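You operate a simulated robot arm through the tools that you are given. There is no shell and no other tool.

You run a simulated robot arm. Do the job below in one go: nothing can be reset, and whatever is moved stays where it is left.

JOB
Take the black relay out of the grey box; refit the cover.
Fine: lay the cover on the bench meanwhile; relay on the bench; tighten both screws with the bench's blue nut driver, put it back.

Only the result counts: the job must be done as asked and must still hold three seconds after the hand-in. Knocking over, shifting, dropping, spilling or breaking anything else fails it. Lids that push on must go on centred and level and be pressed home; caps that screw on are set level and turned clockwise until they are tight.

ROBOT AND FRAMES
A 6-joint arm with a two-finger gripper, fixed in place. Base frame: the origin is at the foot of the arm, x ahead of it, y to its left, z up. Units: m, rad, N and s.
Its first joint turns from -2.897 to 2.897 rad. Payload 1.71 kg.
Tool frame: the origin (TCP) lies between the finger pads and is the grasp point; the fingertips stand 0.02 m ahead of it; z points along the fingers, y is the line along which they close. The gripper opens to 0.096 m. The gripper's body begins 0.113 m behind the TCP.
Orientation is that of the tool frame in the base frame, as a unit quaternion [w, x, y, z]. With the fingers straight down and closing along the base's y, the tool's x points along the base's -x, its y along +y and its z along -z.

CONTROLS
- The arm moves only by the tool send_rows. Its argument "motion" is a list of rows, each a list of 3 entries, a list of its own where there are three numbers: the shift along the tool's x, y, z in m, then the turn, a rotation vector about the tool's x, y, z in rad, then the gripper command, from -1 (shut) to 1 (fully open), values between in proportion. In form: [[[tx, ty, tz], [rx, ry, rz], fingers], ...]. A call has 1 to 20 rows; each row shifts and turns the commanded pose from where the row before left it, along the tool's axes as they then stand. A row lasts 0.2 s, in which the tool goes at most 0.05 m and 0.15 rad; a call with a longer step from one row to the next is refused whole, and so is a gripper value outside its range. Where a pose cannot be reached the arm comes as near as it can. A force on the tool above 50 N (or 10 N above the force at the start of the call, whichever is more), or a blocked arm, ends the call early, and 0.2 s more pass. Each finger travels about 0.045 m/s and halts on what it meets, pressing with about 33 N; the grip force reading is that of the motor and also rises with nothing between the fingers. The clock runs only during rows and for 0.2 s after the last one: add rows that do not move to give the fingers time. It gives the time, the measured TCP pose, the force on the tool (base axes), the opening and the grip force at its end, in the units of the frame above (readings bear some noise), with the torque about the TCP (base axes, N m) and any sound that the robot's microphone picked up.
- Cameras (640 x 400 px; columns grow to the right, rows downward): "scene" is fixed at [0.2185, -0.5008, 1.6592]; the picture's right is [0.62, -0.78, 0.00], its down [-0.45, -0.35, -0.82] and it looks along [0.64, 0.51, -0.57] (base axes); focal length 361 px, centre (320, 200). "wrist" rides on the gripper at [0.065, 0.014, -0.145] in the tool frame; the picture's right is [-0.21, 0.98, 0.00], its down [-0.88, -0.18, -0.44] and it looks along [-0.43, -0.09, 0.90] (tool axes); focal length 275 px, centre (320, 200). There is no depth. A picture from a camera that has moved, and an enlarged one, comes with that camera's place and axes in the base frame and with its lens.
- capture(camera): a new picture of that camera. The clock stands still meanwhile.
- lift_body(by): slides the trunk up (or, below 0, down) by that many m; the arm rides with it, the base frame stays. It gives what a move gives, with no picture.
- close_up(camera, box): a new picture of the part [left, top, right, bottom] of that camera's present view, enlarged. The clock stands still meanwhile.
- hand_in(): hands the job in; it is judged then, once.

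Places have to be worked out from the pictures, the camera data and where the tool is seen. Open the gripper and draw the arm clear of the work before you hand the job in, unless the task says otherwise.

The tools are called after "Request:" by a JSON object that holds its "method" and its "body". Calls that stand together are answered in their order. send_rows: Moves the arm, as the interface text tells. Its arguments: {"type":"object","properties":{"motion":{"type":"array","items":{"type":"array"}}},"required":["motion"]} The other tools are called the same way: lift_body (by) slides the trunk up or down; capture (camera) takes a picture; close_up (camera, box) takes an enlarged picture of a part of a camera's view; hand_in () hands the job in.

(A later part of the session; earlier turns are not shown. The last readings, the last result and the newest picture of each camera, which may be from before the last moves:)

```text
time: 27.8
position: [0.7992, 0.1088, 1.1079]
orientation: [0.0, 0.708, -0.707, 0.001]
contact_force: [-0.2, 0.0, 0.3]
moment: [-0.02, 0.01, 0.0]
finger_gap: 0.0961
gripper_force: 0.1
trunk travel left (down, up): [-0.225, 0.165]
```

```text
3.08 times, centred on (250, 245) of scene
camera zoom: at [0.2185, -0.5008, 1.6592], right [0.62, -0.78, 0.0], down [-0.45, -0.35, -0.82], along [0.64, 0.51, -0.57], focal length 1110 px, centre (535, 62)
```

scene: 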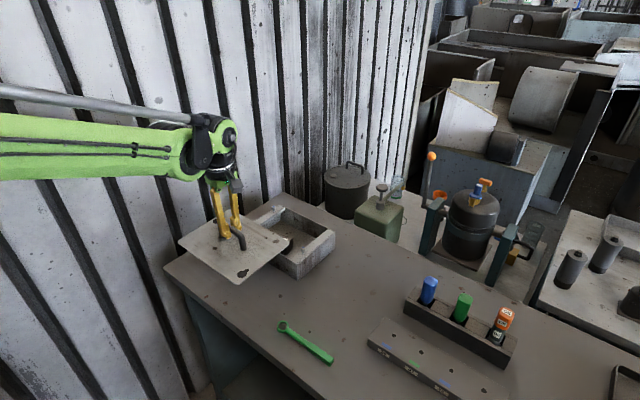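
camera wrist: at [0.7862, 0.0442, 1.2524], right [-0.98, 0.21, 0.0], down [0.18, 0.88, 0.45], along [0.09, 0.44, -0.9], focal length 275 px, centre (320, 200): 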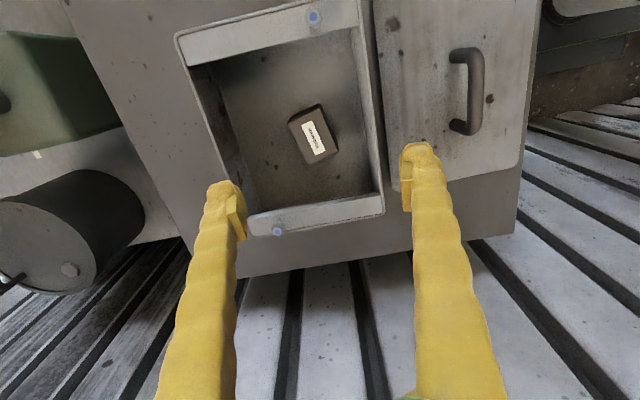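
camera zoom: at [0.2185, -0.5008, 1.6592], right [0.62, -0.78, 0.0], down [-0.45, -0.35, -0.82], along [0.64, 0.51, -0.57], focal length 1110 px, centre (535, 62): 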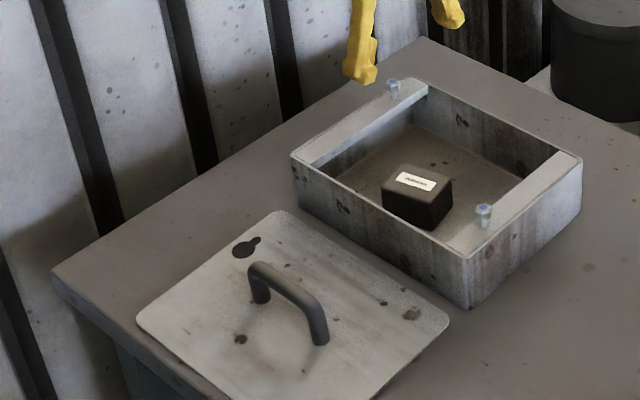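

Tracking is good here. I zoom in on the relay and the exposed screws.

Request:
{"method": "close_up", "body": {"camera": "wrist", "box": [270, 90, 360, 180]}}

Request:
{"method": "close_up", "body": {"camera": "wrist", "box": [240, 205, 300, 245]}}

Request:
{"method": "close_up", "body": {"camera": "wrist", "box": [280, 0, 345, 40]}}

Request:
{"method": "close_up", "body": {"camera": "scene", "box": [255, 215, 305, 255]}}

```text
4.44 times, centred on (315, 135) of wrist
camera zoom: at [0.7862, 0.0442, 1.2524], right [-0.98, 0.21, 0.0], down [0.18, 0.88, 0.45], along [0.09, 0.44, -0.9], focal length 1224 px, centre (342, 489)
```

zoom: 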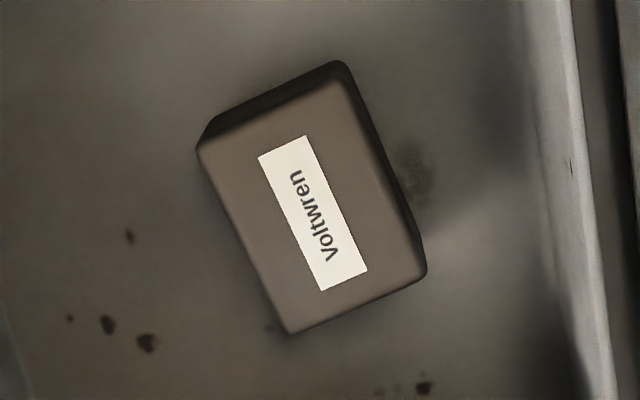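

```text
10.00 times, centred on (270, 225) of wrist
camera zoom: at [0.7862, 0.0442, 1.2524], right [-0.98, 0.21, 0.0], down [0.18, 0.88, 0.45], along [0.09, 0.44, -0.9], focal length 2753 px, centre (820, -50)
```

zoom: 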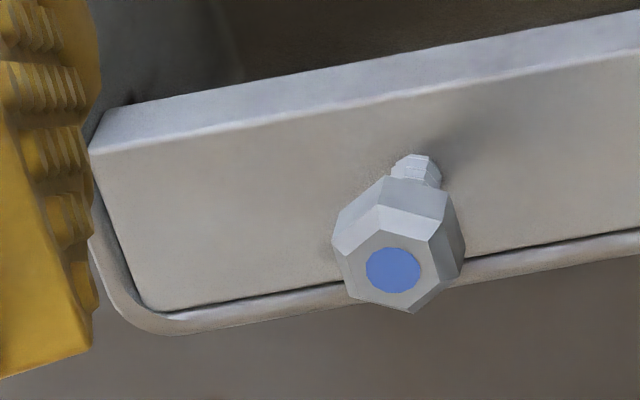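

```text
9.85 times, centred on (312, 20) of wrist
camera zoom: at [0.7862, 0.0442, 1.2524], right [-0.98, 0.21, 0.0], down [0.18, 0.88, 0.45], along [0.09, 0.44, -0.9], focal length 2710 px, centre (394, 1972)
```

zoom: 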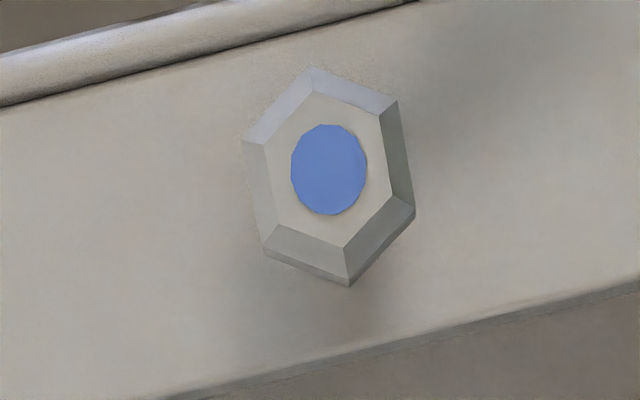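

```text
10.00 times, centred on (280, 235) of scene
camera zoom: at [0.2185, -0.5008, 1.6592], right [0.62, -0.78, 0.0], down [-0.45, -0.35, -0.82], along [0.64, 0.51, -0.57], focal length 3606 px, centre (720, -150)
```

zoom: 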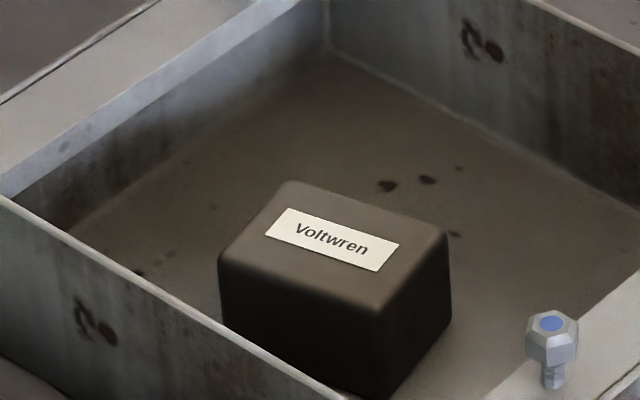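

The relay sits in the box at about (0.810, 0.121), top z≈0.923, 41×55 mm, turned ~0.21 rad. I turn the tool to match, centre above it, and set the fingers to a ~64 mm gap.

Request:
{"method": "send_rows", "body": {"motion": [[[0, 0, 0], [0, 0, -0.105], 0.333], [[0, 0, 0], [0, 0, -0.105], 0.333], [[-0.0097, -0.0127, 0], [0, 0, 0], 0.333], [[0, 0, 0.03], [0, 0, 0], 0.333], [[0, 0, 0.03], [0, 0, 0], 0.333], [[0, 0, 0.01], [0, 0, 0], 0.333], [[0, 0, 0], [0, 0, 0], 0.333], [[0, 0, 0], [0, 0, 0], 0.333]]}}

Request:
{"method": "capture", "body": {"camera": "wrist"}}

Request:
{"method": "close_up", "body": {"camera": "scene", "box": [220, 150, 345, 290]}}

```text
time: 29.6
position: [0.8101, 0.1224, 1.0396]
orientation: [0.0, 0.777, -0.629, 0.0]
contact_force: [-0.2, 0.0, 0.4]
moment: [0.06, -0.05, 0.01]
finger_gap: 0.0639
gripper_force: 0.1
trunk travel left (down, up): [-0.225, 0.165]
```

```text
taken
camera wrist: at [0.8099, 0.0563, 1.1831], right [-1.0, 0.0, 0.0], down [0.0, 0.9, 0.45], along [0.0, 0.45, -0.9], focal length 275 px, centre (320, 200)
```

wrist: 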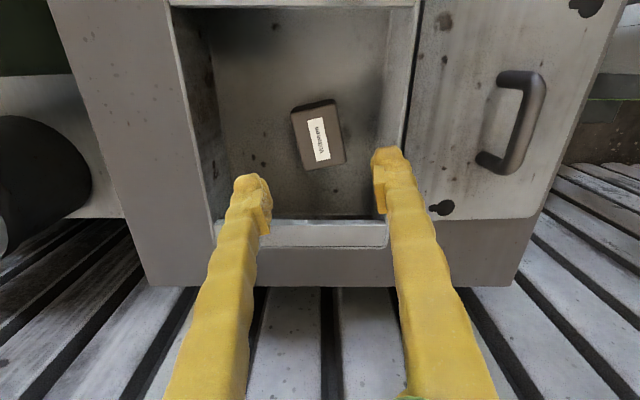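

```text
2.86 times, centred on (282, 220) of scene
camera zoom: at [0.2185, -0.5008, 1.6592], right [0.62, -0.78, 0.0], down [-0.45, -0.35, -0.82], along [0.64, 0.51, -0.57], focal length 1030 px, centre (427, 143)
```

zoom: 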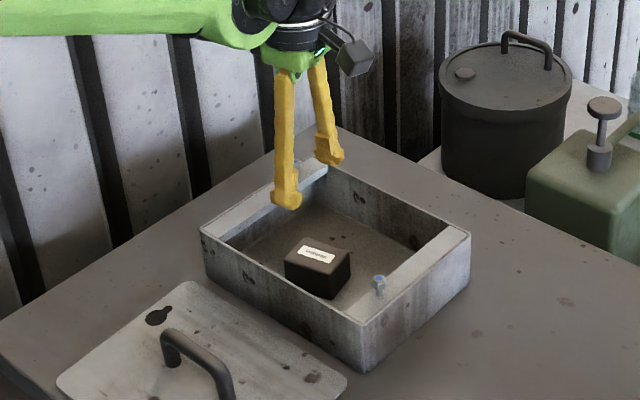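

Fingers match the relay's short sides and centre is within a few mm. I descend around the relay, stopping with the fingertips just above the box floor.

Request:
{"method": "send_rows", "body": {"motion": [[[0.003, 0, 0.025], [0, 0, 0], 0.333], [[0, 0, 0.03], [0, 0, 0], 0.333], [[0, 0, 0.03], [0, 0, 0], 0.333], [[0, 0, 0.02], [0, 0, 0], 0.333], [[0, 0, 0.01], [0, 0, 0], 0.333], [[0, 0, 0.006], [0, 0, 0], 0.333], [[0, 0, 0], [0, 0, 0], 0.333], [[0, 0, 0], [0, 0, 0], 0.333]]}}

Request:
{"method": "capture", "body": {"camera": "wrist"}}

Request:
{"method": "close_up", "body": {"camera": "scene", "box": [220, 150, 345, 290]}}

```text
time: 31.4
position: [0.8104, 0.1196, 0.9187]
orientation: [0.0, 0.777, -0.629, -0.001]
contact_force: [-0.5, 0.4, 0.6]
moment: [-0.03, 0.02, 0.01]
finger_gap: 0.0638
gripper_force: 0.1
trunk travel left (down, up): [-0.225, 0.165]
```

```text
taken
camera wrist: at [0.81, 0.0523, 1.0629], right [-1.0, 0.0, 0.0], down [0.0, 0.9, 0.45], along [0.0, 0.45, -0.9], focal length 275 px, centre (320, 200)
```

wrist: 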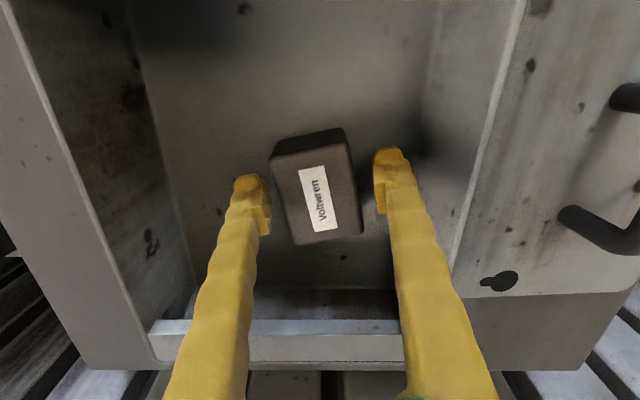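

```text
2.86 times, centred on (282, 220) of scene
camera zoom: at [0.2185, -0.5008, 1.6592], right [0.62, -0.78, 0.0], down [-0.45, -0.35, -0.82], along [0.64, 0.51, -0.57], focal length 1030 px, centre (427, 143)
```

zoom: 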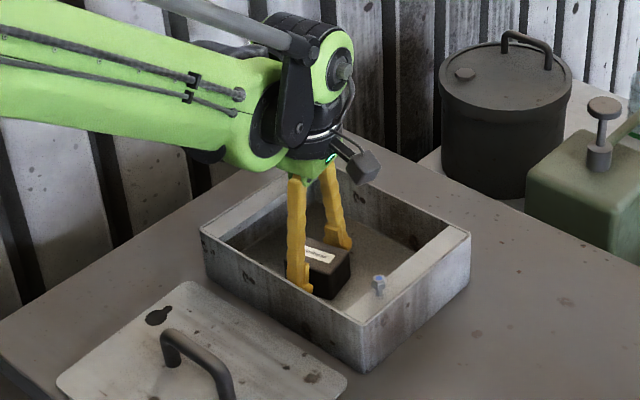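

The relay is between the pads with the tips just off the floor. I close the gripper on it.

Request:
{"method": "send_rows", "body": {"motion": [[[0, 0, 0], [0, 0, 0], 0.0], [[0, 0, 0], [0, 0, 0], -0.2], [[0, 0, 0], [0, 0, 0], -0.4], [[0, 0, 0], [0, 0, 0], -1], [[0, 0, 0], [0, 0, 0], -1], [[0, 0, 0], [0, 0, 0], -1]]}}

Request:
{"method": "capture", "body": {"camera": "wrist"}}

```text
time: 32.8
position: [0.8094, 0.1189, 0.9189]
orientation: [0.0, 0.777, -0.63, 0.0]
contact_force: [0.6, 0.5, -0.2]
moment: [0.0, 0.02, 0.02]
finger_gap: 0.0442
gripper_force: 33.3
trunk travel left (down, up): [-0.225, 0.165]
```

```text
taken
camera wrist: at [0.81, 0.0523, 1.063], right [-1.0, 0.0, 0.0], down [0.0, 0.9, 0.45], along [0.0, 0.45, -0.9], focal length 275 px, centre (320, 200)
```

wrist: 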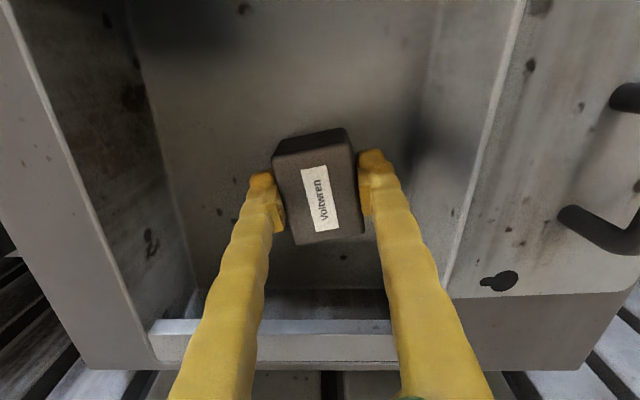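

Gripped at 44 mm with 33 N. I lift the relay slowly out of the box.

Request:
{"method": "send_rows", "body": {"motion": [[[0, 0, -0.005], [0, 0, 0], -1], [[0, 0, -0.01], [0, 0, 0], -1], [[0, 0, -0.02], [0, 0, 0], -1], [[0, 0, -0.025], [0, 0, 0], -1], [[0, 0, -0.025], [0, 0, 0], -1], [[0, 0, -0.025], [0, 0, 0], -1], [[0, 0, -0.025], [0, 0, 0], -1], [[0, 0, -0.01], [0, 0, 0], -1], [[0, 0, 0], [0, 0, 0], -1]]}}

Request:
{"method": "capture", "body": {"camera": "wrist"}}

Request:
{"method": "capture", "body": {"camera": "scene"}}

```text
time: 34.8
position: [0.8108, 0.119, 1.0615]
orientation: [-0.001, 0.778, -0.629, -0.001]
contact_force: [-0.7, 0.5, -0.8]
moment: [-0.01, -0.03, -0.01]
finger_gap: 0.0438
gripper_force: 32.8
trunk travel left (down, up): [-0.225, 0.165]
```

```text
taken
camera wrist: at [0.8102, 0.0527, 1.206], right [-1.0, 0.0, 0.0], down [0.0, 0.9, 0.45], along [0.0, 0.45, -0.9], focal length 275 px, centre (320, 200)
```

wrist: 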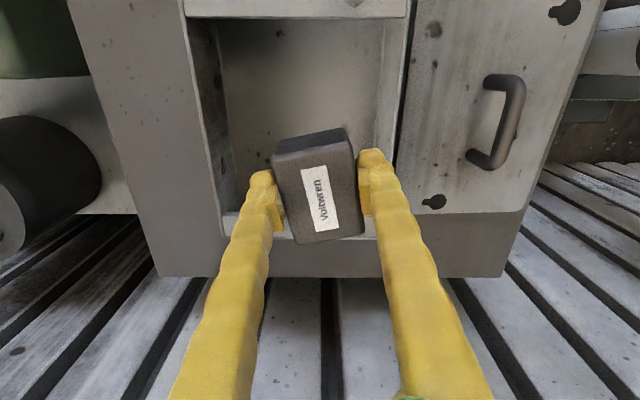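

```text
taken
```

scene: 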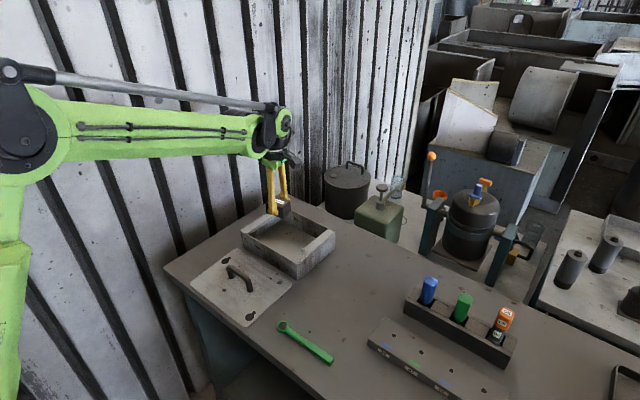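

The relay is out and held. I carry it in −y over the rim to the free bench area near (0.77, −0.136).

Request:
{"method": "send_rows", "body": {"motion": [[[0.0151, 0.0058, -0.005], [0, 0, 0], -1], [[0.0301, 0.01166, 0], [0, 0, 0], -1], [[0.0301, 0.01166, 0], [0, 0, 0], -1], [[0.0301, 0.01166, 0], [0, 0, 0], -1], [[0.0301, 0.01166, 0], [0, 0, 0], -1], [[0.0301, 0.01166, 0], [0, 0, 0], -1], [[0.0301, 0.01166, 0], [0, 0, 0], -1], [[0.0301, 0.01166, 0], [0, 0, 0], -1], [[0.0151, 0.0058, 0], [0, 0, 0], -1], [[0, 0, 0], [0, 0, 0], -1], [[0, 0, 0], [0, 0, 0], -1]]}}

Request:
{"method": "capture", "body": {"camera": "scene"}}

Request:
{"method": "capture", "body": {"camera": "wrist"}}

```text
time: 37.2
position: [0.7674, -0.1351, 1.0667]
orientation: [0.0, 0.777, -0.629, 0.0]
contact_force: [-0.1, -0.4, -0.6]
moment: [0.0, 0.0, -0.01]
finger_gap: 0.0441
gripper_force: 32.7
trunk travel left (down, up): [-0.225, 0.165]
```

```text
taken
```

scene: 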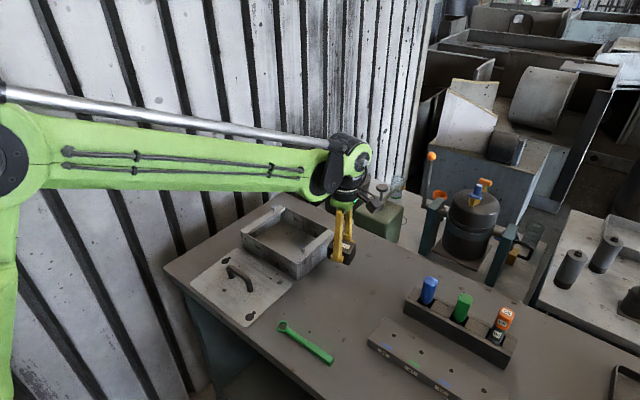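

```text
taken
camera wrist: at [0.7672, -0.2029, 1.2114], right [-1.0, 0.0, 0.0], down [0.0, 0.9, 0.45], along [0.0, 0.45, -0.9], focal length 275 px, centre (320, 200)
```

wrist: 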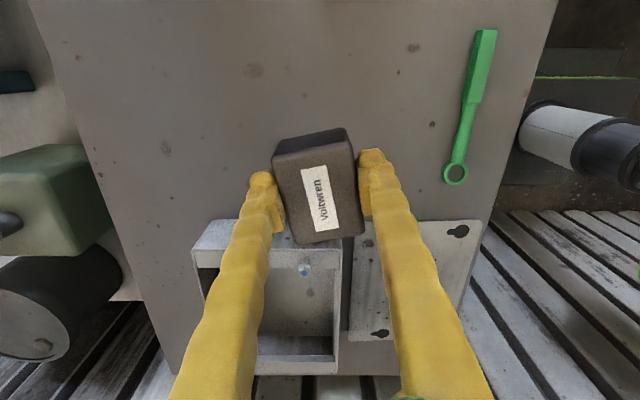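

Open bench lies below. I lower the relay toward the bench (contact expected near TCP z≈0.914).

Request:
{"method": "send_rows", "body": {"motion": [[[0, 0, 0.02], [0, 0, 0], -1], [[0, 0, 0.03], [0, 0, 0], -1], [[0, 0, 0.03], [0, 0, 0], -1], [[0, 0, 0.03], [0, 0, 0], -1], [[0, 0, 0.02], [0, 0, 0], -1], [[0, 0, 0.01], [0, 0, 0], -1], [[0, 0, 0], [0, 0, 0], -1], [[0, 0, 0], [0, 0, 0], -1]]}}

Request:
{"method": "close_up", "body": {"camera": "scene", "box": [290, 190, 400, 290]}}

```text
time: 39.0
position: [0.7703, -0.1365, 0.9287]
orientation: [-0.001, 0.777, -0.629, 0.0]
contact_force: [-0.9, -0.2, -1.1]
moment: [-0.01, 0.02, 0.01]
finger_gap: 0.0441
gripper_force: 33.1
trunk travel left (down, up): [-0.225, 0.165]
```

```text
4.00 times, centred on (345, 240) of scene
camera zoom: at [0.2185, -0.5008, 1.6592], right [0.62, -0.78, 0.0], down [-0.45, -0.35, -0.82], along [0.64, 0.51, -0.57], focal length 1442 px, centre (220, 40)
```

zoom: 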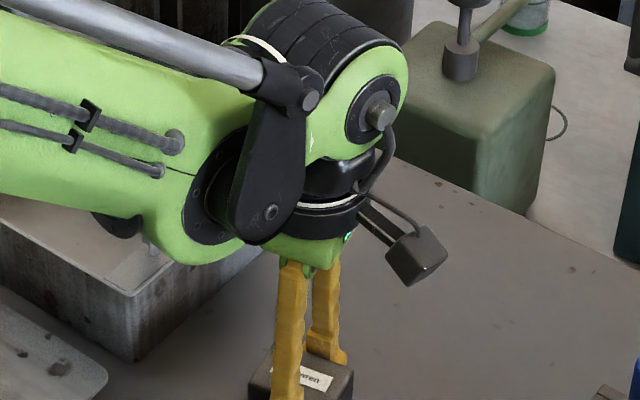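

No contact yet. I continue down in 2–3 mm steps.

Request:
{"method": "send_rows", "body": {"motion": [[[0, 0, 0.003], [0, 0, 0], -1], [[0, 0, 0.003], [0, 0, 0], -1], [[0, 0, 0.003], [0, 0, 0], -1], [[0, 0, 0.002], [0, 0, 0], -1], [[0, 0, 0], [0, 0, 0], -1]]}}

```text
time: 40.2
position: [0.7687, -0.1369, 0.9157]
orientation: [0.0, 0.777, -0.629, 0.0]
contact_force: [0.4, 0.1, -0.7]
moment: [0.02, 0.0, 0.0]
finger_gap: 0.0439
gripper_force: 32.9
trunk travel left (down, up): [-0.225, 0.165]
```

Request:
{"method": "send_rows", "body": {"motion": [[[0, 0, 0.0015], [0, 0, 0], -1], [[0, 0, 0.0015], [0, 0, 0], -1], [[0, 0, 0], [0, 0, 0], -1]]}}

```text
time: 41.0
position: [0.7697, -0.134, 0.9147]
orientation: [0.0, 0.777, -0.63, 0.001]
contact_force: [3.3, 1.4, 14.7]
moment: [0.1, 0.06, 0.04]
finger_gap: 0.0439
gripper_force: 33.4
trunk travel left (down, up): [-0.225, 0.165]
```

Contact force rose to ~15 N, so the relay stands on the bench. I release it and withdraw upward.

Request:
{"method": "send_rows", "body": {"motion": [[[0, 0, -0.0005], [0, 0, 0], 0.0], [[0, 0, 0], [0, 0, 0], 0.2], [[0, 0, 0], [0, 0, 0], 0.5], [[0, 0, 0], [0, 0, 0], 0.5], [[0, 0, -0.02], [0, 0, 0], 0.5], [[0, 0, -0.03], [0, 0, 0], 0.5], [[0, 0, -0.04], [0, 0, 0], 0.5], [[0, 0, -0.04], [0, 0, 0], 1], [[0, 0, -0.04], [0, 0, 0], 1], [[0, 0, 0], [0, 0, 0], 1], [[0, 0, 0], [0, 0, 0], 1]]}}

Request:
{"method": "capture", "body": {"camera": "wrist"}}

Request:
{"method": "capture", "body": {"camera": "scene"}}

```text
time: 43.4
position: [0.7673, -0.1376, 1.0832]
orientation: [0.0, 0.777, -0.629, 0.0]
contact_force: [0.1, 0.0, 0.1]
moment: [-0.03, 0.02, -0.02]
finger_gap: 0.096
gripper_force: 0.0
trunk travel left (down, up): [-0.225, 0.165]
```

```text
taken
camera wrist: at [0.7679, -0.2024, 1.2282], right [-1.0, 0.0, 0.0], down [0.0, 0.9, 0.45], along [0.0, 0.45, -0.9], focal length 275 px, centre (320, 200)
```

wrist: 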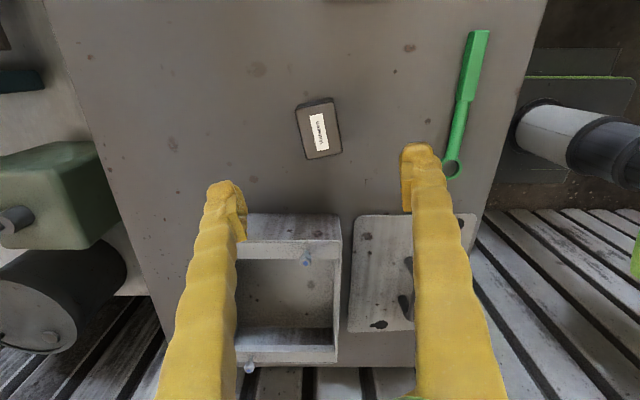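

```text
taken
```

scene: 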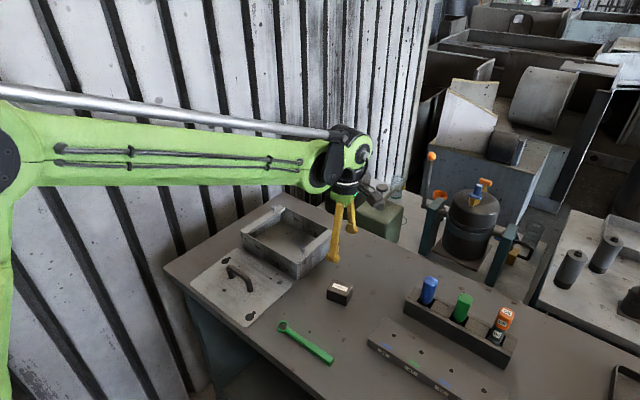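

The relay stands on the bench at about (0.77, −0.136). Now I turn the tool back square and go above the cover's handle.

Request:
{"method": "send_rows", "body": {"motion": [[[0, 0, 0], [0, 0, 0.105], 1], [[0, 0, 0], [0, 0, 0.105], 1], [[-0.0272, 0.0153, -0.002], [0, 0, 0], 1], [[-0.0272, 0.0153, -0.002], [0, 0, 0], 1], [[-0.0272, 0.0153, -0.002], [0, 0, 0], 1], [[-0.0272, 0.0153, -0.002], [0, 0, 0], 1], [[-0.0272, 0.0153, -0.002], [0, 0, 0], 1], [[-0.0272, 0.0153, -0.002], [0, 0, 0], 1], [[-0.0272, 0.0153, -0.002], [0, 0, 0], 1], [[-0.0272, 0.0153, -0.002], [0, 0, 0], 1], [[-0.0272, 0.0153, -0.002], [0, 0, 0], 1], [[0, 0, 0], [0, 0, 0], 1], [[0, 0, 0], [0, 0, 0], 1], [[0, 0, 0], [0, 0, 0], 1]]}}

Request:
{"method": "capture", "body": {"camera": "wrist"}}

Request:
{"method": "close_up", "body": {"camera": "scene", "box": [155, 180, 345, 310]}}

```text
time: 46.4
position: [0.6318, 0.1053, 1.1025]
orientation: [-0.001, 0.707, -0.707, 0.0]
contact_force: [0.7, -0.4, -0.4]
moment: [0.02, 0.03, -0.01]
finger_gap: 0.0959
gripper_force: 0.0
trunk travel left (down, up): [-0.225, 0.165]
```

```text
taken
camera wrist: at [0.6187, 0.0397, 1.2474], right [-0.98, 0.21, 0.0], down [0.18, 0.88, 0.45], along [0.09, 0.44, -0.9], focal length 275 px, centre (320, 200)
```

wrist: 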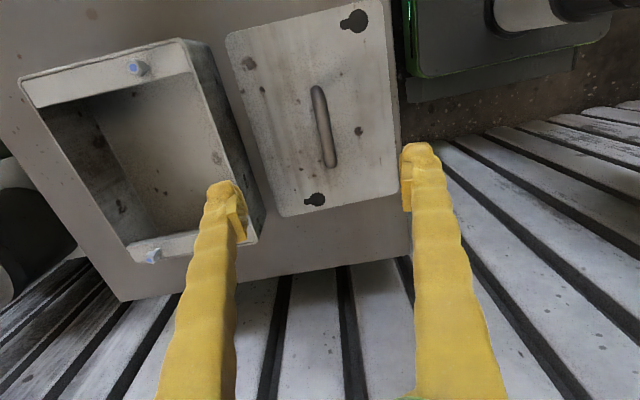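

```text
3.08 times, centred on (250, 245) of scene
camera zoom: at [0.2185, -0.5008, 1.6592], right [0.62, -0.78, 0.0], down [-0.45, -0.35, -0.82], along [0.64, 0.51, -0.57], focal length 1110 px, centre (535, 62)
```

zoom: 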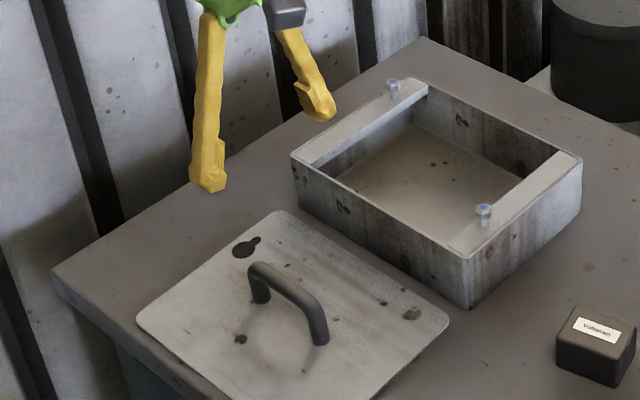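

I measure the cover's current pose with close-ups of its keyholes and handle.

Request:
{"method": "close_up", "body": {"camera": "wrist", "box": [300, 0, 400, 60]}}

Request:
{"method": "close_up", "body": {"camera": "wrist", "box": [280, 70, 380, 220]}}

Request:
{"method": "close_up", "body": {"camera": "wrist", "box": [110, 45, 190, 95]}}

Request:
{"method": "close_up", "body": {"camera": "wrist", "box": [120, 220, 200, 270]}}

```text
6.40 times, centred on (350, 30) of wrist
camera zoom: at [0.6187, 0.0397, 1.2474], right [-0.98, 0.21, 0.0], down [0.18, 0.88, 0.45], along [0.09, 0.44, -0.9], focal length 1762 px, centre (128, 1288)
```

zoom: 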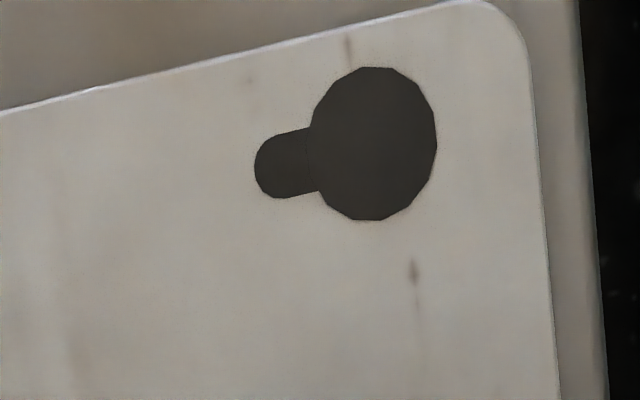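

```text
2.67 times, centred on (330, 145) of wrist
camera zoom: at [0.6187, 0.0397, 1.2474], right [-0.98, 0.21, 0.0], down [0.18, 0.88, 0.45], along [0.09, 0.44, -0.9], focal length 734 px, centre (293, 347)
```

zoom: 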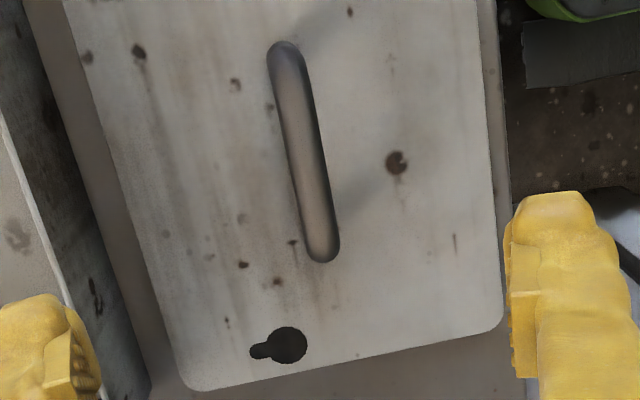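

```text
8.00 times, centred on (150, 70) of wrist
camera zoom: at [0.6187, 0.0397, 1.2474], right [-0.98, 0.21, 0.0], down [0.18, 0.88, 0.45], along [0.09, 0.44, -0.9], focal length 2202 px, centre (1680, 1240)
```

zoom: 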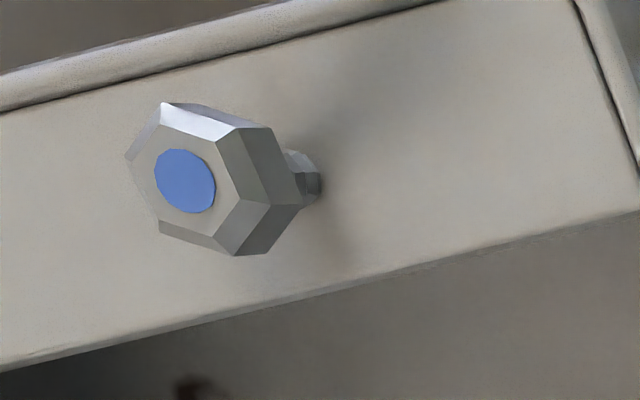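

```text
8.00 times, centred on (160, 245) of wrist
camera zoom: at [0.6187, 0.0397, 1.2474], right [-0.98, 0.21, 0.0], down [0.18, 0.88, 0.45], along [0.09, 0.44, -0.9], focal length 2202 px, centre (1600, -160)
```

zoom: 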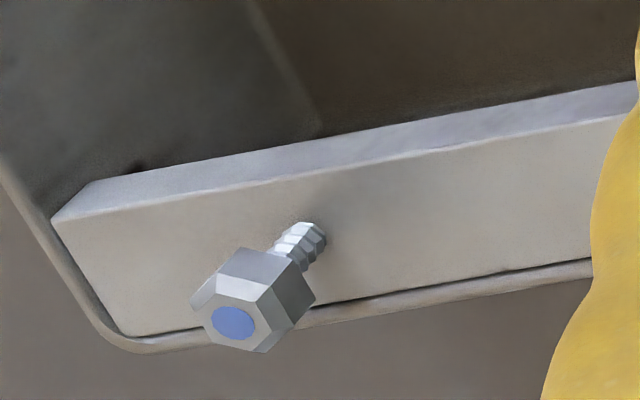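

The cover is square to base within 0.2°, its big holes at (0.569, 0.008) and (0.658, 0.212) with the bar at x≈0.6277. I lower the open fingers over the bar.

Request:
{"method": "send_rows", "body": {"motion": [[[-0.0027, 0.004, 0.02], [0, 0, 0], 1], [[0, 0, 0.03], [0, 0, 0], 1], [[0, 0, 0.03], [0, 0, 0], 1], [[0, 0, 0.03], [0, 0, 0], 1], [[0, 0, 0.03], [0, 0, 0], 1], [[0, 0, 0.02], [0, 0, 0], 1], [[0, 0, 0.0035], [0, 0, 0], 1], [[0, 0, 0], [0, 0, 0], 1], [[0, 0, 0], [0, 0, 0], 1], [[0, 0, 0], [0, 0, 0], 1]]}}

Request:
{"method": "capture", "body": {"camera": "wrist"}}

```text
time: 48.6
position: [0.6305, 0.1108, 0.9389]
orientation: [0.0, -0.707, 0.707, 0.0]
contact_force: [1.4, -0.5, 0.7]
moment: [-0.01, -0.01, 0.0]
finger_gap: 0.0959
gripper_force: 0.1
trunk travel left (down, up): [-0.225, 0.165]
```

```text
taken
camera wrist: at [0.6159, 0.0451, 1.083], right [-0.98, 0.21, 0.0], down [0.18, 0.88, 0.45], along [0.09, 0.44, -0.9], focal length 275 px, centre (320, 200)
```

wrist: 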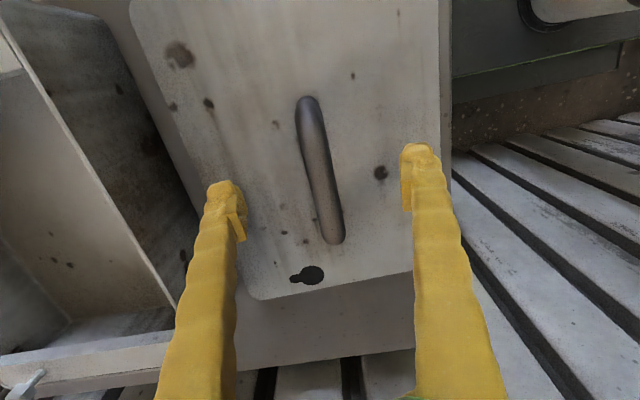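

The fingers straddle the bar within a couple of mm. I close gently.

Request:
{"method": "send_rows", "body": {"motion": [[[0, 0.001, 0], [0, 0, 0], 0.5], [[0, 0, 0], [0, 0, 0], 0.1], [[0, 0, 0], [0, 0, 0], -0.3], [[0, 0, 0], [0, 0, 0], -0.6], [[0, 0, 0], [0, 0, 0], -0.8], [[0, 0, 0], [0, 0, 0], -1], [[0, 0, 0], [0, 0, 0], -1], [[0, 0, 0], [0, 0, 0], -1]]}}

Request:
{"method": "capture", "body": {"camera": "wrist"}}

```text
time: 50.4
position: [0.629, 0.1095, 0.9386]
orientation: [0.0, 0.707, -0.707, 0.0]
contact_force: [0.7, 0.1, -0.1]
moment: [-0.02, -0.01, 0.02]
finger_gap: 0.0111
gripper_force: 32.8
trunk travel left (down, up): [-0.225, 0.165]
```

```text
taken
camera wrist: at [0.6143, 0.0449, 1.0835], right [-0.98, 0.21, 0.0], down [0.18, 0.88, 0.45], along [0.09, 0.44, -0.9], focal length 275 px, centre (320, 200)
```

wrist: 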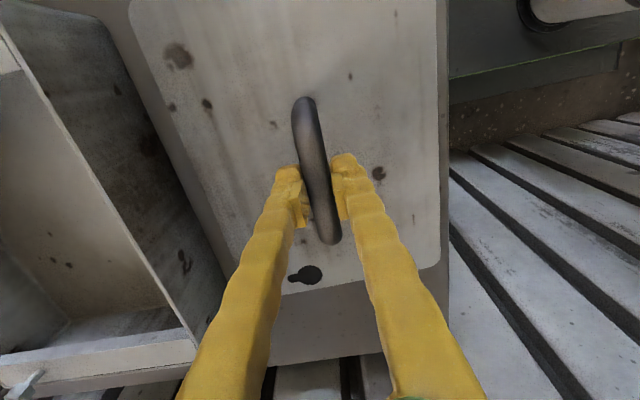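

Gripped cleanly without disturbance. I lift the cover and carry it over the box to put the big holes above the screws (TCP target x≈0.8426, y≈0.1096).

Request:
{"method": "send_rows", "body": {"motion": [[[0, 0, -0.01], [0, 0, 0], -1], [[0, 0, -0.02], [0, 0, 0], -1], [[0, 0, -0.03], [0, 0, 0], -1], [[0, 0, -0.03], [0, 0, 0], -1], [[0, 0, -0.035], [0, 0, 0], -1], [[0, 0, 0], [0, 0, 0], -1], [[0, -0.0214, 0], [0, 0, 0], -1], [[0, -0.0214, 0], [0, 0, 0], -1], [[0, -0.0214, 0], [0, 0, 0], -1], [[0, -0.0214, 0], [0, 0, 0], -1], [[0, -0.0214, 0], [0, 0, 0], -1], [[0, -0.0214, 0], [0, 0, 0], -1], [[0, -0.0214, 0], [0, 0, 0], -1], [[0, -0.0214, 0], [0, 0, 0], -1], [[0, -0.0214, 0], [0, 0, 0], -1], [[0, -0.0214, 0], [0, 0, 0], -1], [[0, 0, 0], [0, 0, 0], -1], [[0, 0, 0], [0, 0, 0], -1], [[0, 0, 0], [0, 0, 0], -1]]}}

Request:
{"method": "capture", "body": {"camera": "wrist"}}

Request:
{"method": "close_up", "body": {"camera": "scene", "box": [220, 150, 360, 290]}}

```text
time: 54.4
position: [0.841, 0.1114, 1.0646]
orientation: [0.0, -0.707, 0.707, 0.001]
contact_force: [-0.4, 0.7, -2.8]
moment: [0.01, -0.03, -0.02]
finger_gap: 0.0113
gripper_force: 33.1
trunk travel left (down, up): [-0.225, 0.165]
```

```text
taken
camera wrist: at [0.826, 0.0447, 1.2099], right [-0.98, 0.21, 0.0], down [0.18, 0.88, 0.45], along [0.09, 0.44, -0.9], focal length 275 px, centre (320, 200)
```

wrist: 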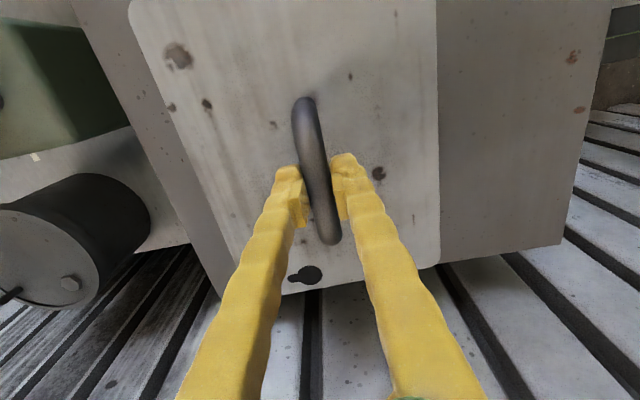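

```text
2.86 times, centred on (290, 220) of scene
camera zoom: at [0.2185, -0.5008, 1.6592], right [0.62, -0.78, 0.0], down [-0.45, -0.35, -0.82], along [0.64, 0.51, -0.57], focal length 1030 px, centre (406, 143)
```

zoom: 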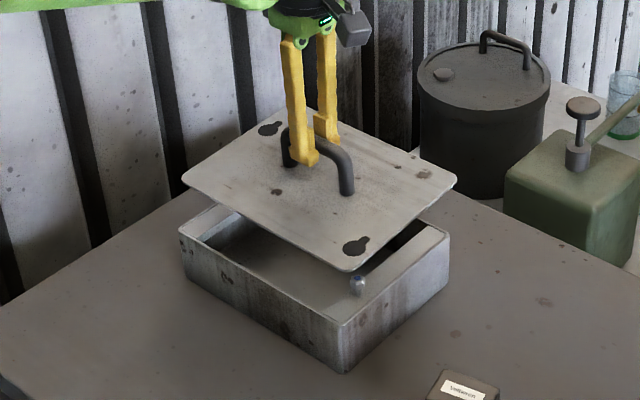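

I verify the hole positions on the held cover from the scene camera before lowering.

Request:
{"method": "close_up", "body": {"camera": "scene", "box": [285, 224, 321, 254]}}

Request:
{"method": "close_up", "body": {"camera": "scene", "box": [254, 180, 290, 210]}}

Request:
{"method": "close_up", "body": {"camera": "wrist", "box": [270, 250, 350, 300]}}

```text
13.33 times, centred on (303, 239) of scene
camera zoom: at [0.2185, -0.5008, 1.6592], right [0.62, -0.78, 0.0], down [-0.45, -0.35, -0.82], along [0.64, 0.51, -0.57], focal length 4808 px, centre (547, -320)
```

zoom: 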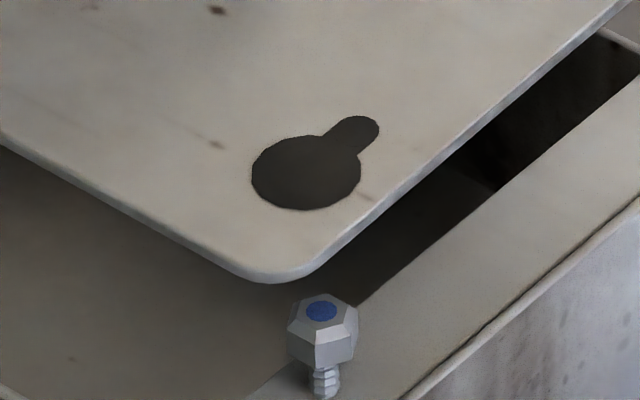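

```text
13.33 times, centred on (272, 195) of scene
camera zoom: at [0.2185, -0.5008, 1.6592], right [0.62, -0.78, 0.0], down [-0.45, -0.35, -0.82], along [0.64, 0.51, -0.57], focal length 4808 px, centre (960, 267)
```

zoom: 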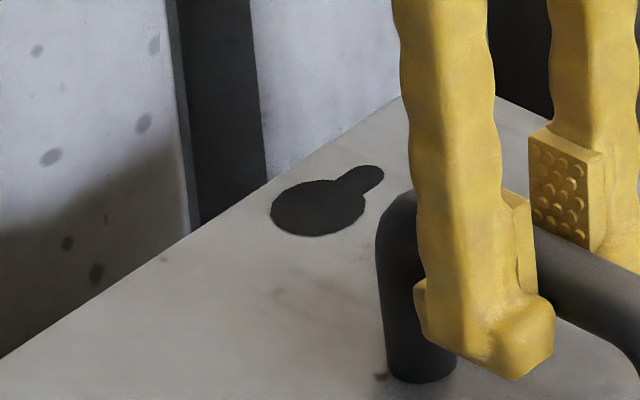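

```text
8.00 times, centred on (310, 275) of wrist
camera zoom: at [0.826, 0.0447, 1.2099], right [-0.98, 0.21, 0.0], down [0.18, 0.88, 0.45], along [0.09, 0.44, -0.9], focal length 2202 px, centre (400, -400)
```

zoom: 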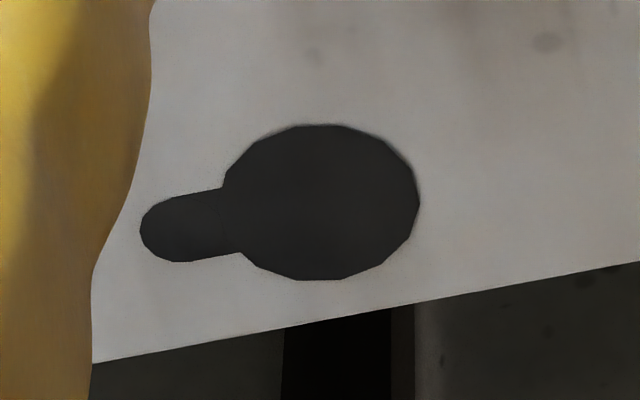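

The offsets agree: I need about +2.5 mm in x and −0.5 mm in y. I apply that and lower to just above the screw heads, then look again.

Request:
{"method": "send_rows", "body": {"motion": [[[0.0005, -0.0025, 0], [0, 0, 0], -1], [[0, 0, 0.006], [0, 0, 0], -1], [[0, 0, 0.006], [0, 0, 0], -1], [[0, 0, 0.006], [0, 0, 0], -1], [[0, 0, 0.005], [0, 0, 0], -1], [[0, 0, 0], [0, 0, 0], -1], [[0, 0, 0], [0, 0, 0], -1], [[0, 0, 0], [0, 0, 0], -1]]}}

Request:
{"method": "close_up", "body": {"camera": "scene", "box": [285, 229, 321, 259]}}

Request:
{"method": "close_up", "body": {"camera": "wrist", "box": [270, 250, 350, 300]}}

Request:
{"method": "close_up", "body": {"camera": "scene", "box": [254, 185, 290, 215]}}

```text
time: 56.2
position: [0.8431, 0.1091, 1.0399]
orientation: [0.0, 0.707, -0.707, 0.0]
contact_force: [-0.1, 0.3, -2.1]
moment: [0.03, -0.02, 0.0]
finger_gap: 0.0113
gripper_force: 32.6
trunk travel left (down, up): [-0.225, 0.165]
```

```text
13.33 times, centred on (303, 244) of scene
camera zoom: at [0.2185, -0.5008, 1.6592], right [0.62, -0.78, 0.0], down [-0.45, -0.35, -0.82], along [0.64, 0.51, -0.57], focal length 4808 px, centre (547, -387)
```

zoom: 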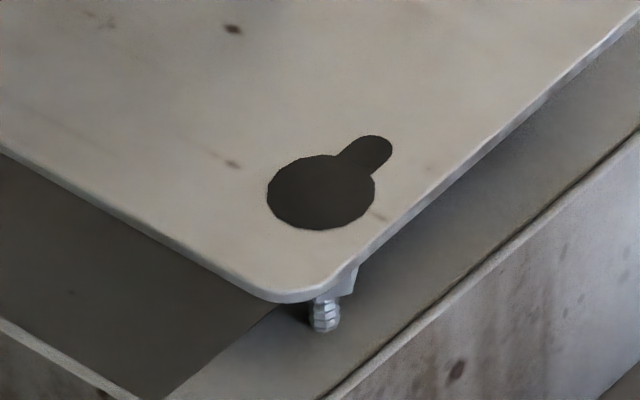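

```text
8.00 times, centred on (310, 275) of wrist
camera zoom: at [0.8292, 0.0443, 1.1843], right [-0.98, 0.21, 0.0], down [0.18, 0.88, 0.45], along [0.09, 0.44, -0.9], focal length 2202 px, centre (400, -400)
```

zoom: 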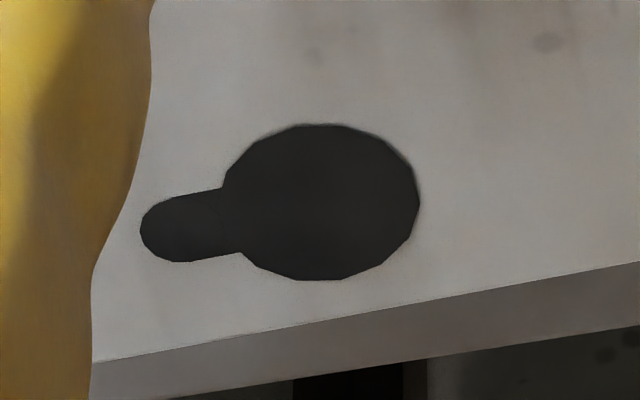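

```text
13.33 times, centred on (272, 200) of scene
camera zoom: at [0.2185, -0.5008, 1.6592], right [0.62, -0.78, 0.0], down [-0.45, -0.35, -0.82], along [0.64, 0.51, -0.57], focal length 4808 px, centre (960, 200)
```

zoom: 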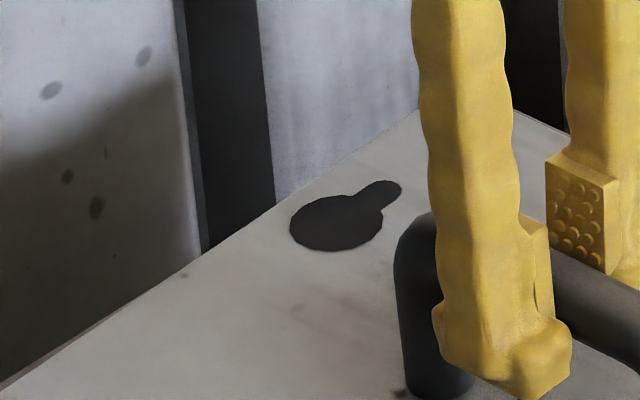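

Hole B now lines up with its screw to within ~1 mm. I lower another 20 mm so the heads pass into the holes, then check.

Request:
{"method": "send_rows", "body": {"motion": [[[0, 0, 0.004], [0, 0, 0], -1], [[0, 0, 0.004], [0, 0, 0], -1], [[0, 0, 0.004], [0, 0, 0], -1], [[0, 0, 0.004], [0, 0, 0], -1], [[0, 0, 0.004], [0, 0, 0], -1], [[0, 0, 0], [0, 0, 0], -1], [[0, 0, 0], [0, 0, 0], -1]]}}

Request:
{"method": "close_up", "body": {"camera": "scene", "box": [285, 234, 321, 264]}}

Request:
{"method": "close_up", "body": {"camera": "wrist", "box": [270, 250, 350, 300]}}

Request:
{"method": "close_up", "body": {"camera": "scene", "box": [254, 190, 290, 220]}}

```text
time: 57.8
position: [0.8432, 0.1097, 1.0203]
orientation: [0.0, -0.707, 0.707, 0.0]
contact_force: [-0.9, 0.6, -1.9]
moment: [-0.01, 0.02, -0.05]
finger_gap: 0.0114
gripper_force: 32.5
trunk travel left (down, up): [-0.225, 0.165]
```

```text
13.33 times, centred on (303, 249) of scene
camera zoom: at [0.2185, -0.5008, 1.6592], right [0.62, -0.78, 0.0], down [-0.45, -0.35, -0.82], along [0.64, 0.51, -0.57], focal length 4808 px, centre (547, -453)
```

zoom: 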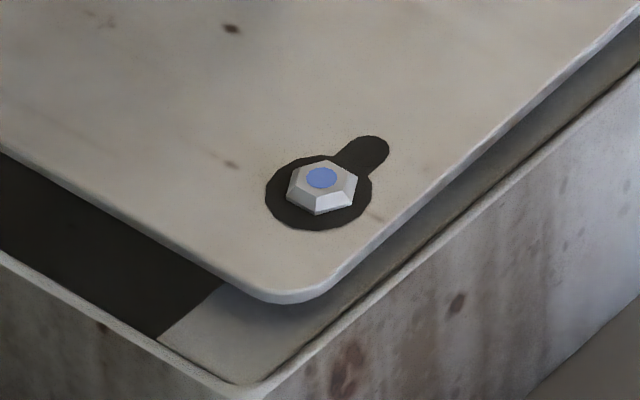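

```text
8.00 times, centred on (310, 275) of wrist
camera zoom: at [0.8286, 0.0452, 1.1653], right [-0.98, 0.21, 0.0], down [0.18, 0.88, 0.45], along [0.09, 0.44, -0.9], focal length 2202 px, centre (400, -400)
```

zoom: 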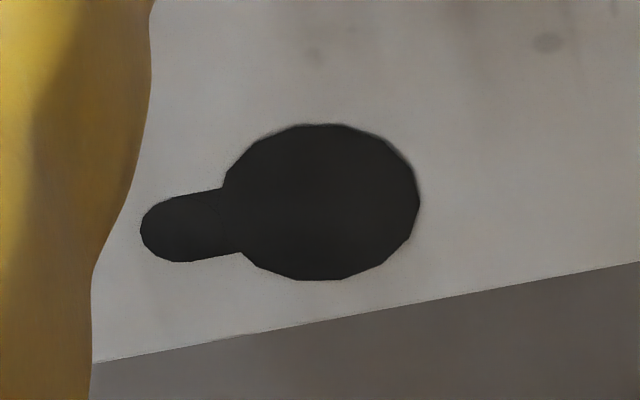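

```text
13.33 times, centred on (272, 205) of scene
camera zoom: at [0.2185, -0.5008, 1.6592], right [0.62, -0.78, 0.0], down [-0.45, -0.35, -0.82], along [0.64, 0.51, -0.57], focal length 4808 px, centre (960, 133)
```

zoom: 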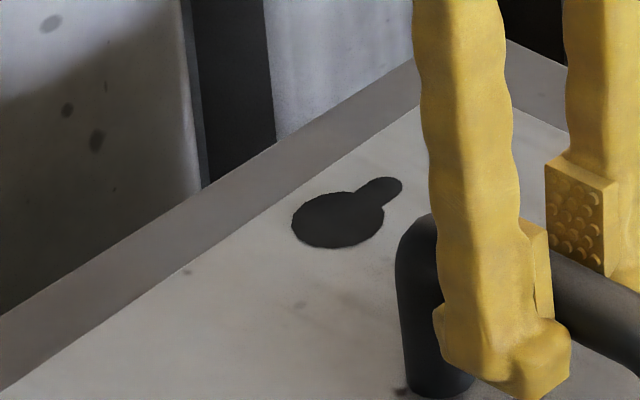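

Screw B shows in its hole, but screw A is not visible in hole A. I look wider before going any lower.

Request:
{"method": "capture", "body": {"camera": "wrist"}}

Request:
{"method": "close_up", "body": {"camera": "scene", "box": [220, 160, 360, 290]}}

Request:
{"method": "close_up", "body": {"camera": "scene", "box": [265, 198, 280, 210]}}

```text
taken
camera wrist: at [0.8286, 0.0452, 1.1653], right [-0.98, 0.21, 0.0], down [0.18, 0.88, 0.45], along [0.09, 0.44, -0.9], focal length 275 px, centre (320, 200)
```

wrist: 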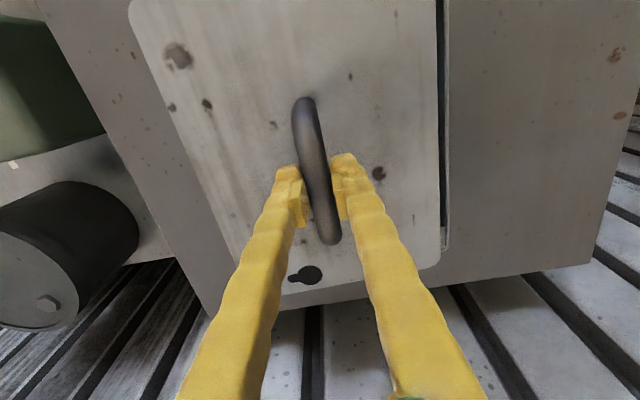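

```text
3.08 times, centred on (290, 225) of scene
camera zoom: at [0.2185, -0.5008, 1.6592], right [0.62, -0.78, 0.0], down [-0.45, -0.35, -0.82], along [0.64, 0.51, -0.57], focal length 1110 px, centre (412, 123)
```

zoom: 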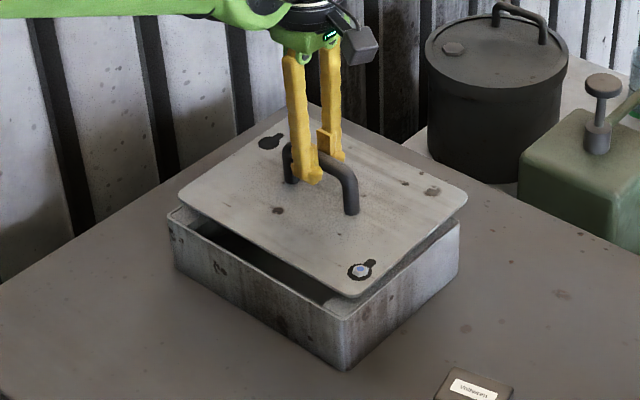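

```text
16.00 times, centred on (272, 204) of scene
camera zoom: at [0.2185, -0.5008, 1.6592], right [0.62, -0.78, 0.0], down [-0.45, -0.35, -0.82], along [0.64, 0.51, -0.57], focal length 5769 px, centre (1080, 136)
```

zoom: 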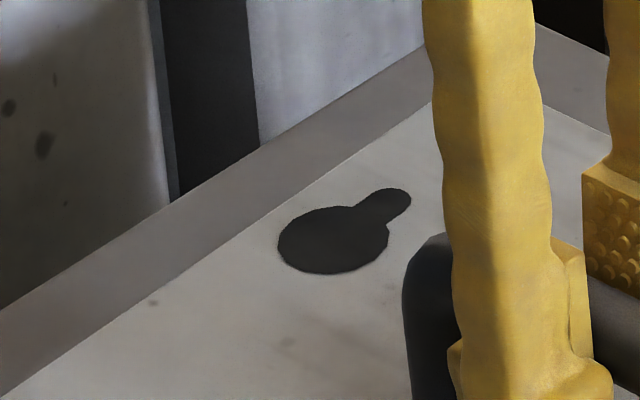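

Screw A's expected image spot is right in the middle of hole A, so it is probably just not protruding yet (the holes render dark). I lower another 4 mm, watching force, and check again.

Request:
{"method": "send_rows", "body": {"motion": [[[0, 0, 0.002], [0, 0, 0], -1], [[0, 0, 0.002], [0, 0, 0], -1], [[0, 0, 0], [0, 0, 0], -1], [[0, 0, 0], [0, 0, 0], -1]]}}

Request:
{"method": "close_up", "body": {"camera": "scene", "box": [254, 190, 290, 220]}}

Request:
{"method": "close_up", "body": {"camera": "wrist", "box": [270, 250, 350, 300]}}

Request:
{"method": "close_up", "body": {"camera": "scene", "box": [285, 234, 321, 264]}}

```text
time: 58.8
position: [0.8423, 0.1111, 1.0165]
orientation: [0.0, -0.707, 0.707, 0.0]
contact_force: [0.0, -0.3, -1.9]
moment: [-0.01, 0.0, 0.01]
finger_gap: 0.0113
gripper_force: 32.8
trunk travel left (down, up): [-0.225, 0.165]
```

```text
13.33 times, centred on (272, 205) of scene
camera zoom: at [0.2185, -0.5008, 1.6592], right [0.62, -0.78, 0.0], down [-0.45, -0.35, -0.82], along [0.64, 0.51, -0.57], focal length 4808 px, centre (960, 133)
```

zoom: 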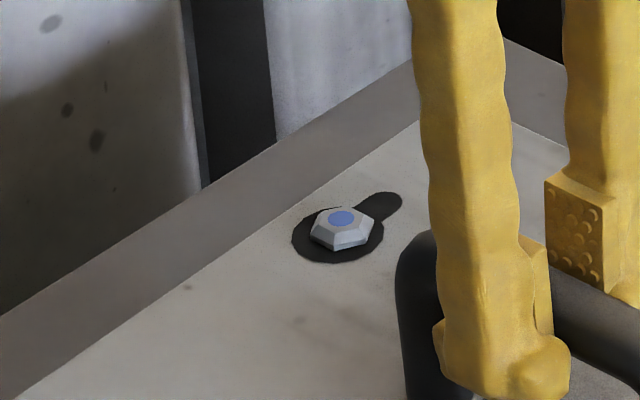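

```text
8.00 times, centred on (310, 275) of wrist
camera zoom: at [0.8283, 0.0453, 1.1609], right [-0.98, 0.21, 0.0], down [0.18, 0.88, 0.45], along [0.09, 0.44, -0.9], focal length 2202 px, centre (400, -400)
```

zoom: 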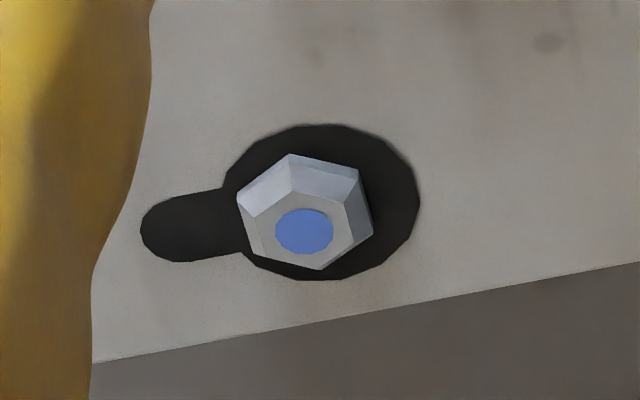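

```text
13.33 times, centred on (303, 249) of scene
camera zoom: at [0.2185, -0.5008, 1.6592], right [0.62, -0.78, 0.0], down [-0.45, -0.35, -0.82], along [0.64, 0.51, -0.57], focal length 4808 px, centre (547, -453)
```

zoom: 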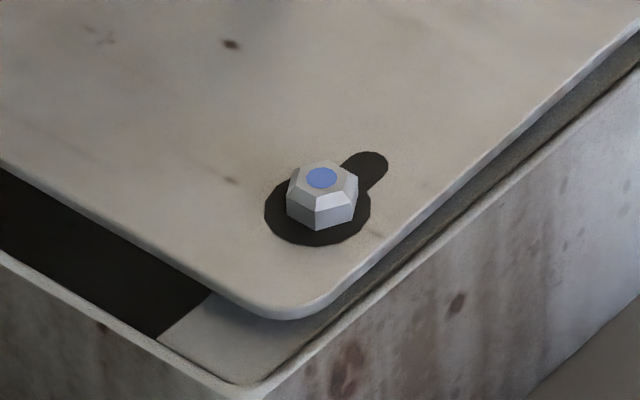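

Both heads now come up through the big holes, well centred. I continue down in small steps until the cover rests on the box.

Request:
{"method": "send_rows", "body": {"motion": [[[0, 0, 0.002], [0, 0, 0], -1], [[0, 0, 0.002], [0, 0, 0], -1], [[0, 0, 0.0015], [0, 0, 0], -1], [[0, 0, 0], [0, 0, 0], -1], [[0, 0, 0], [0, 0, 0], -1]]}}

Request:
{"method": "close_up", "body": {"camera": "scene", "box": [220, 180, 360, 290]}}

```text
time: 60.0
position: [0.8426, 0.1102, 1.0121]
orientation: [0.0, -0.707, 0.707, -0.001]
contact_force: [-0.5, -0.2, -2.6]
moment: [0.01, 0.01, 0.01]
finger_gap: 0.0112
gripper_force: 33.3
trunk travel left (down, up): [-0.225, 0.165]
```

```text
3.64 times, centred on (290, 235) of scene
camera zoom: at [0.2185, -0.5008, 1.6592], right [0.62, -0.78, 0.0], down [-0.45, -0.35, -0.82], along [0.64, 0.51, -0.57], focal length 1311 px, centre (429, 73)
```

zoom: 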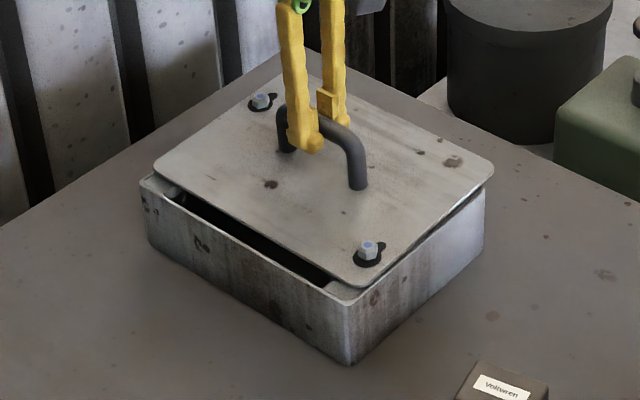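

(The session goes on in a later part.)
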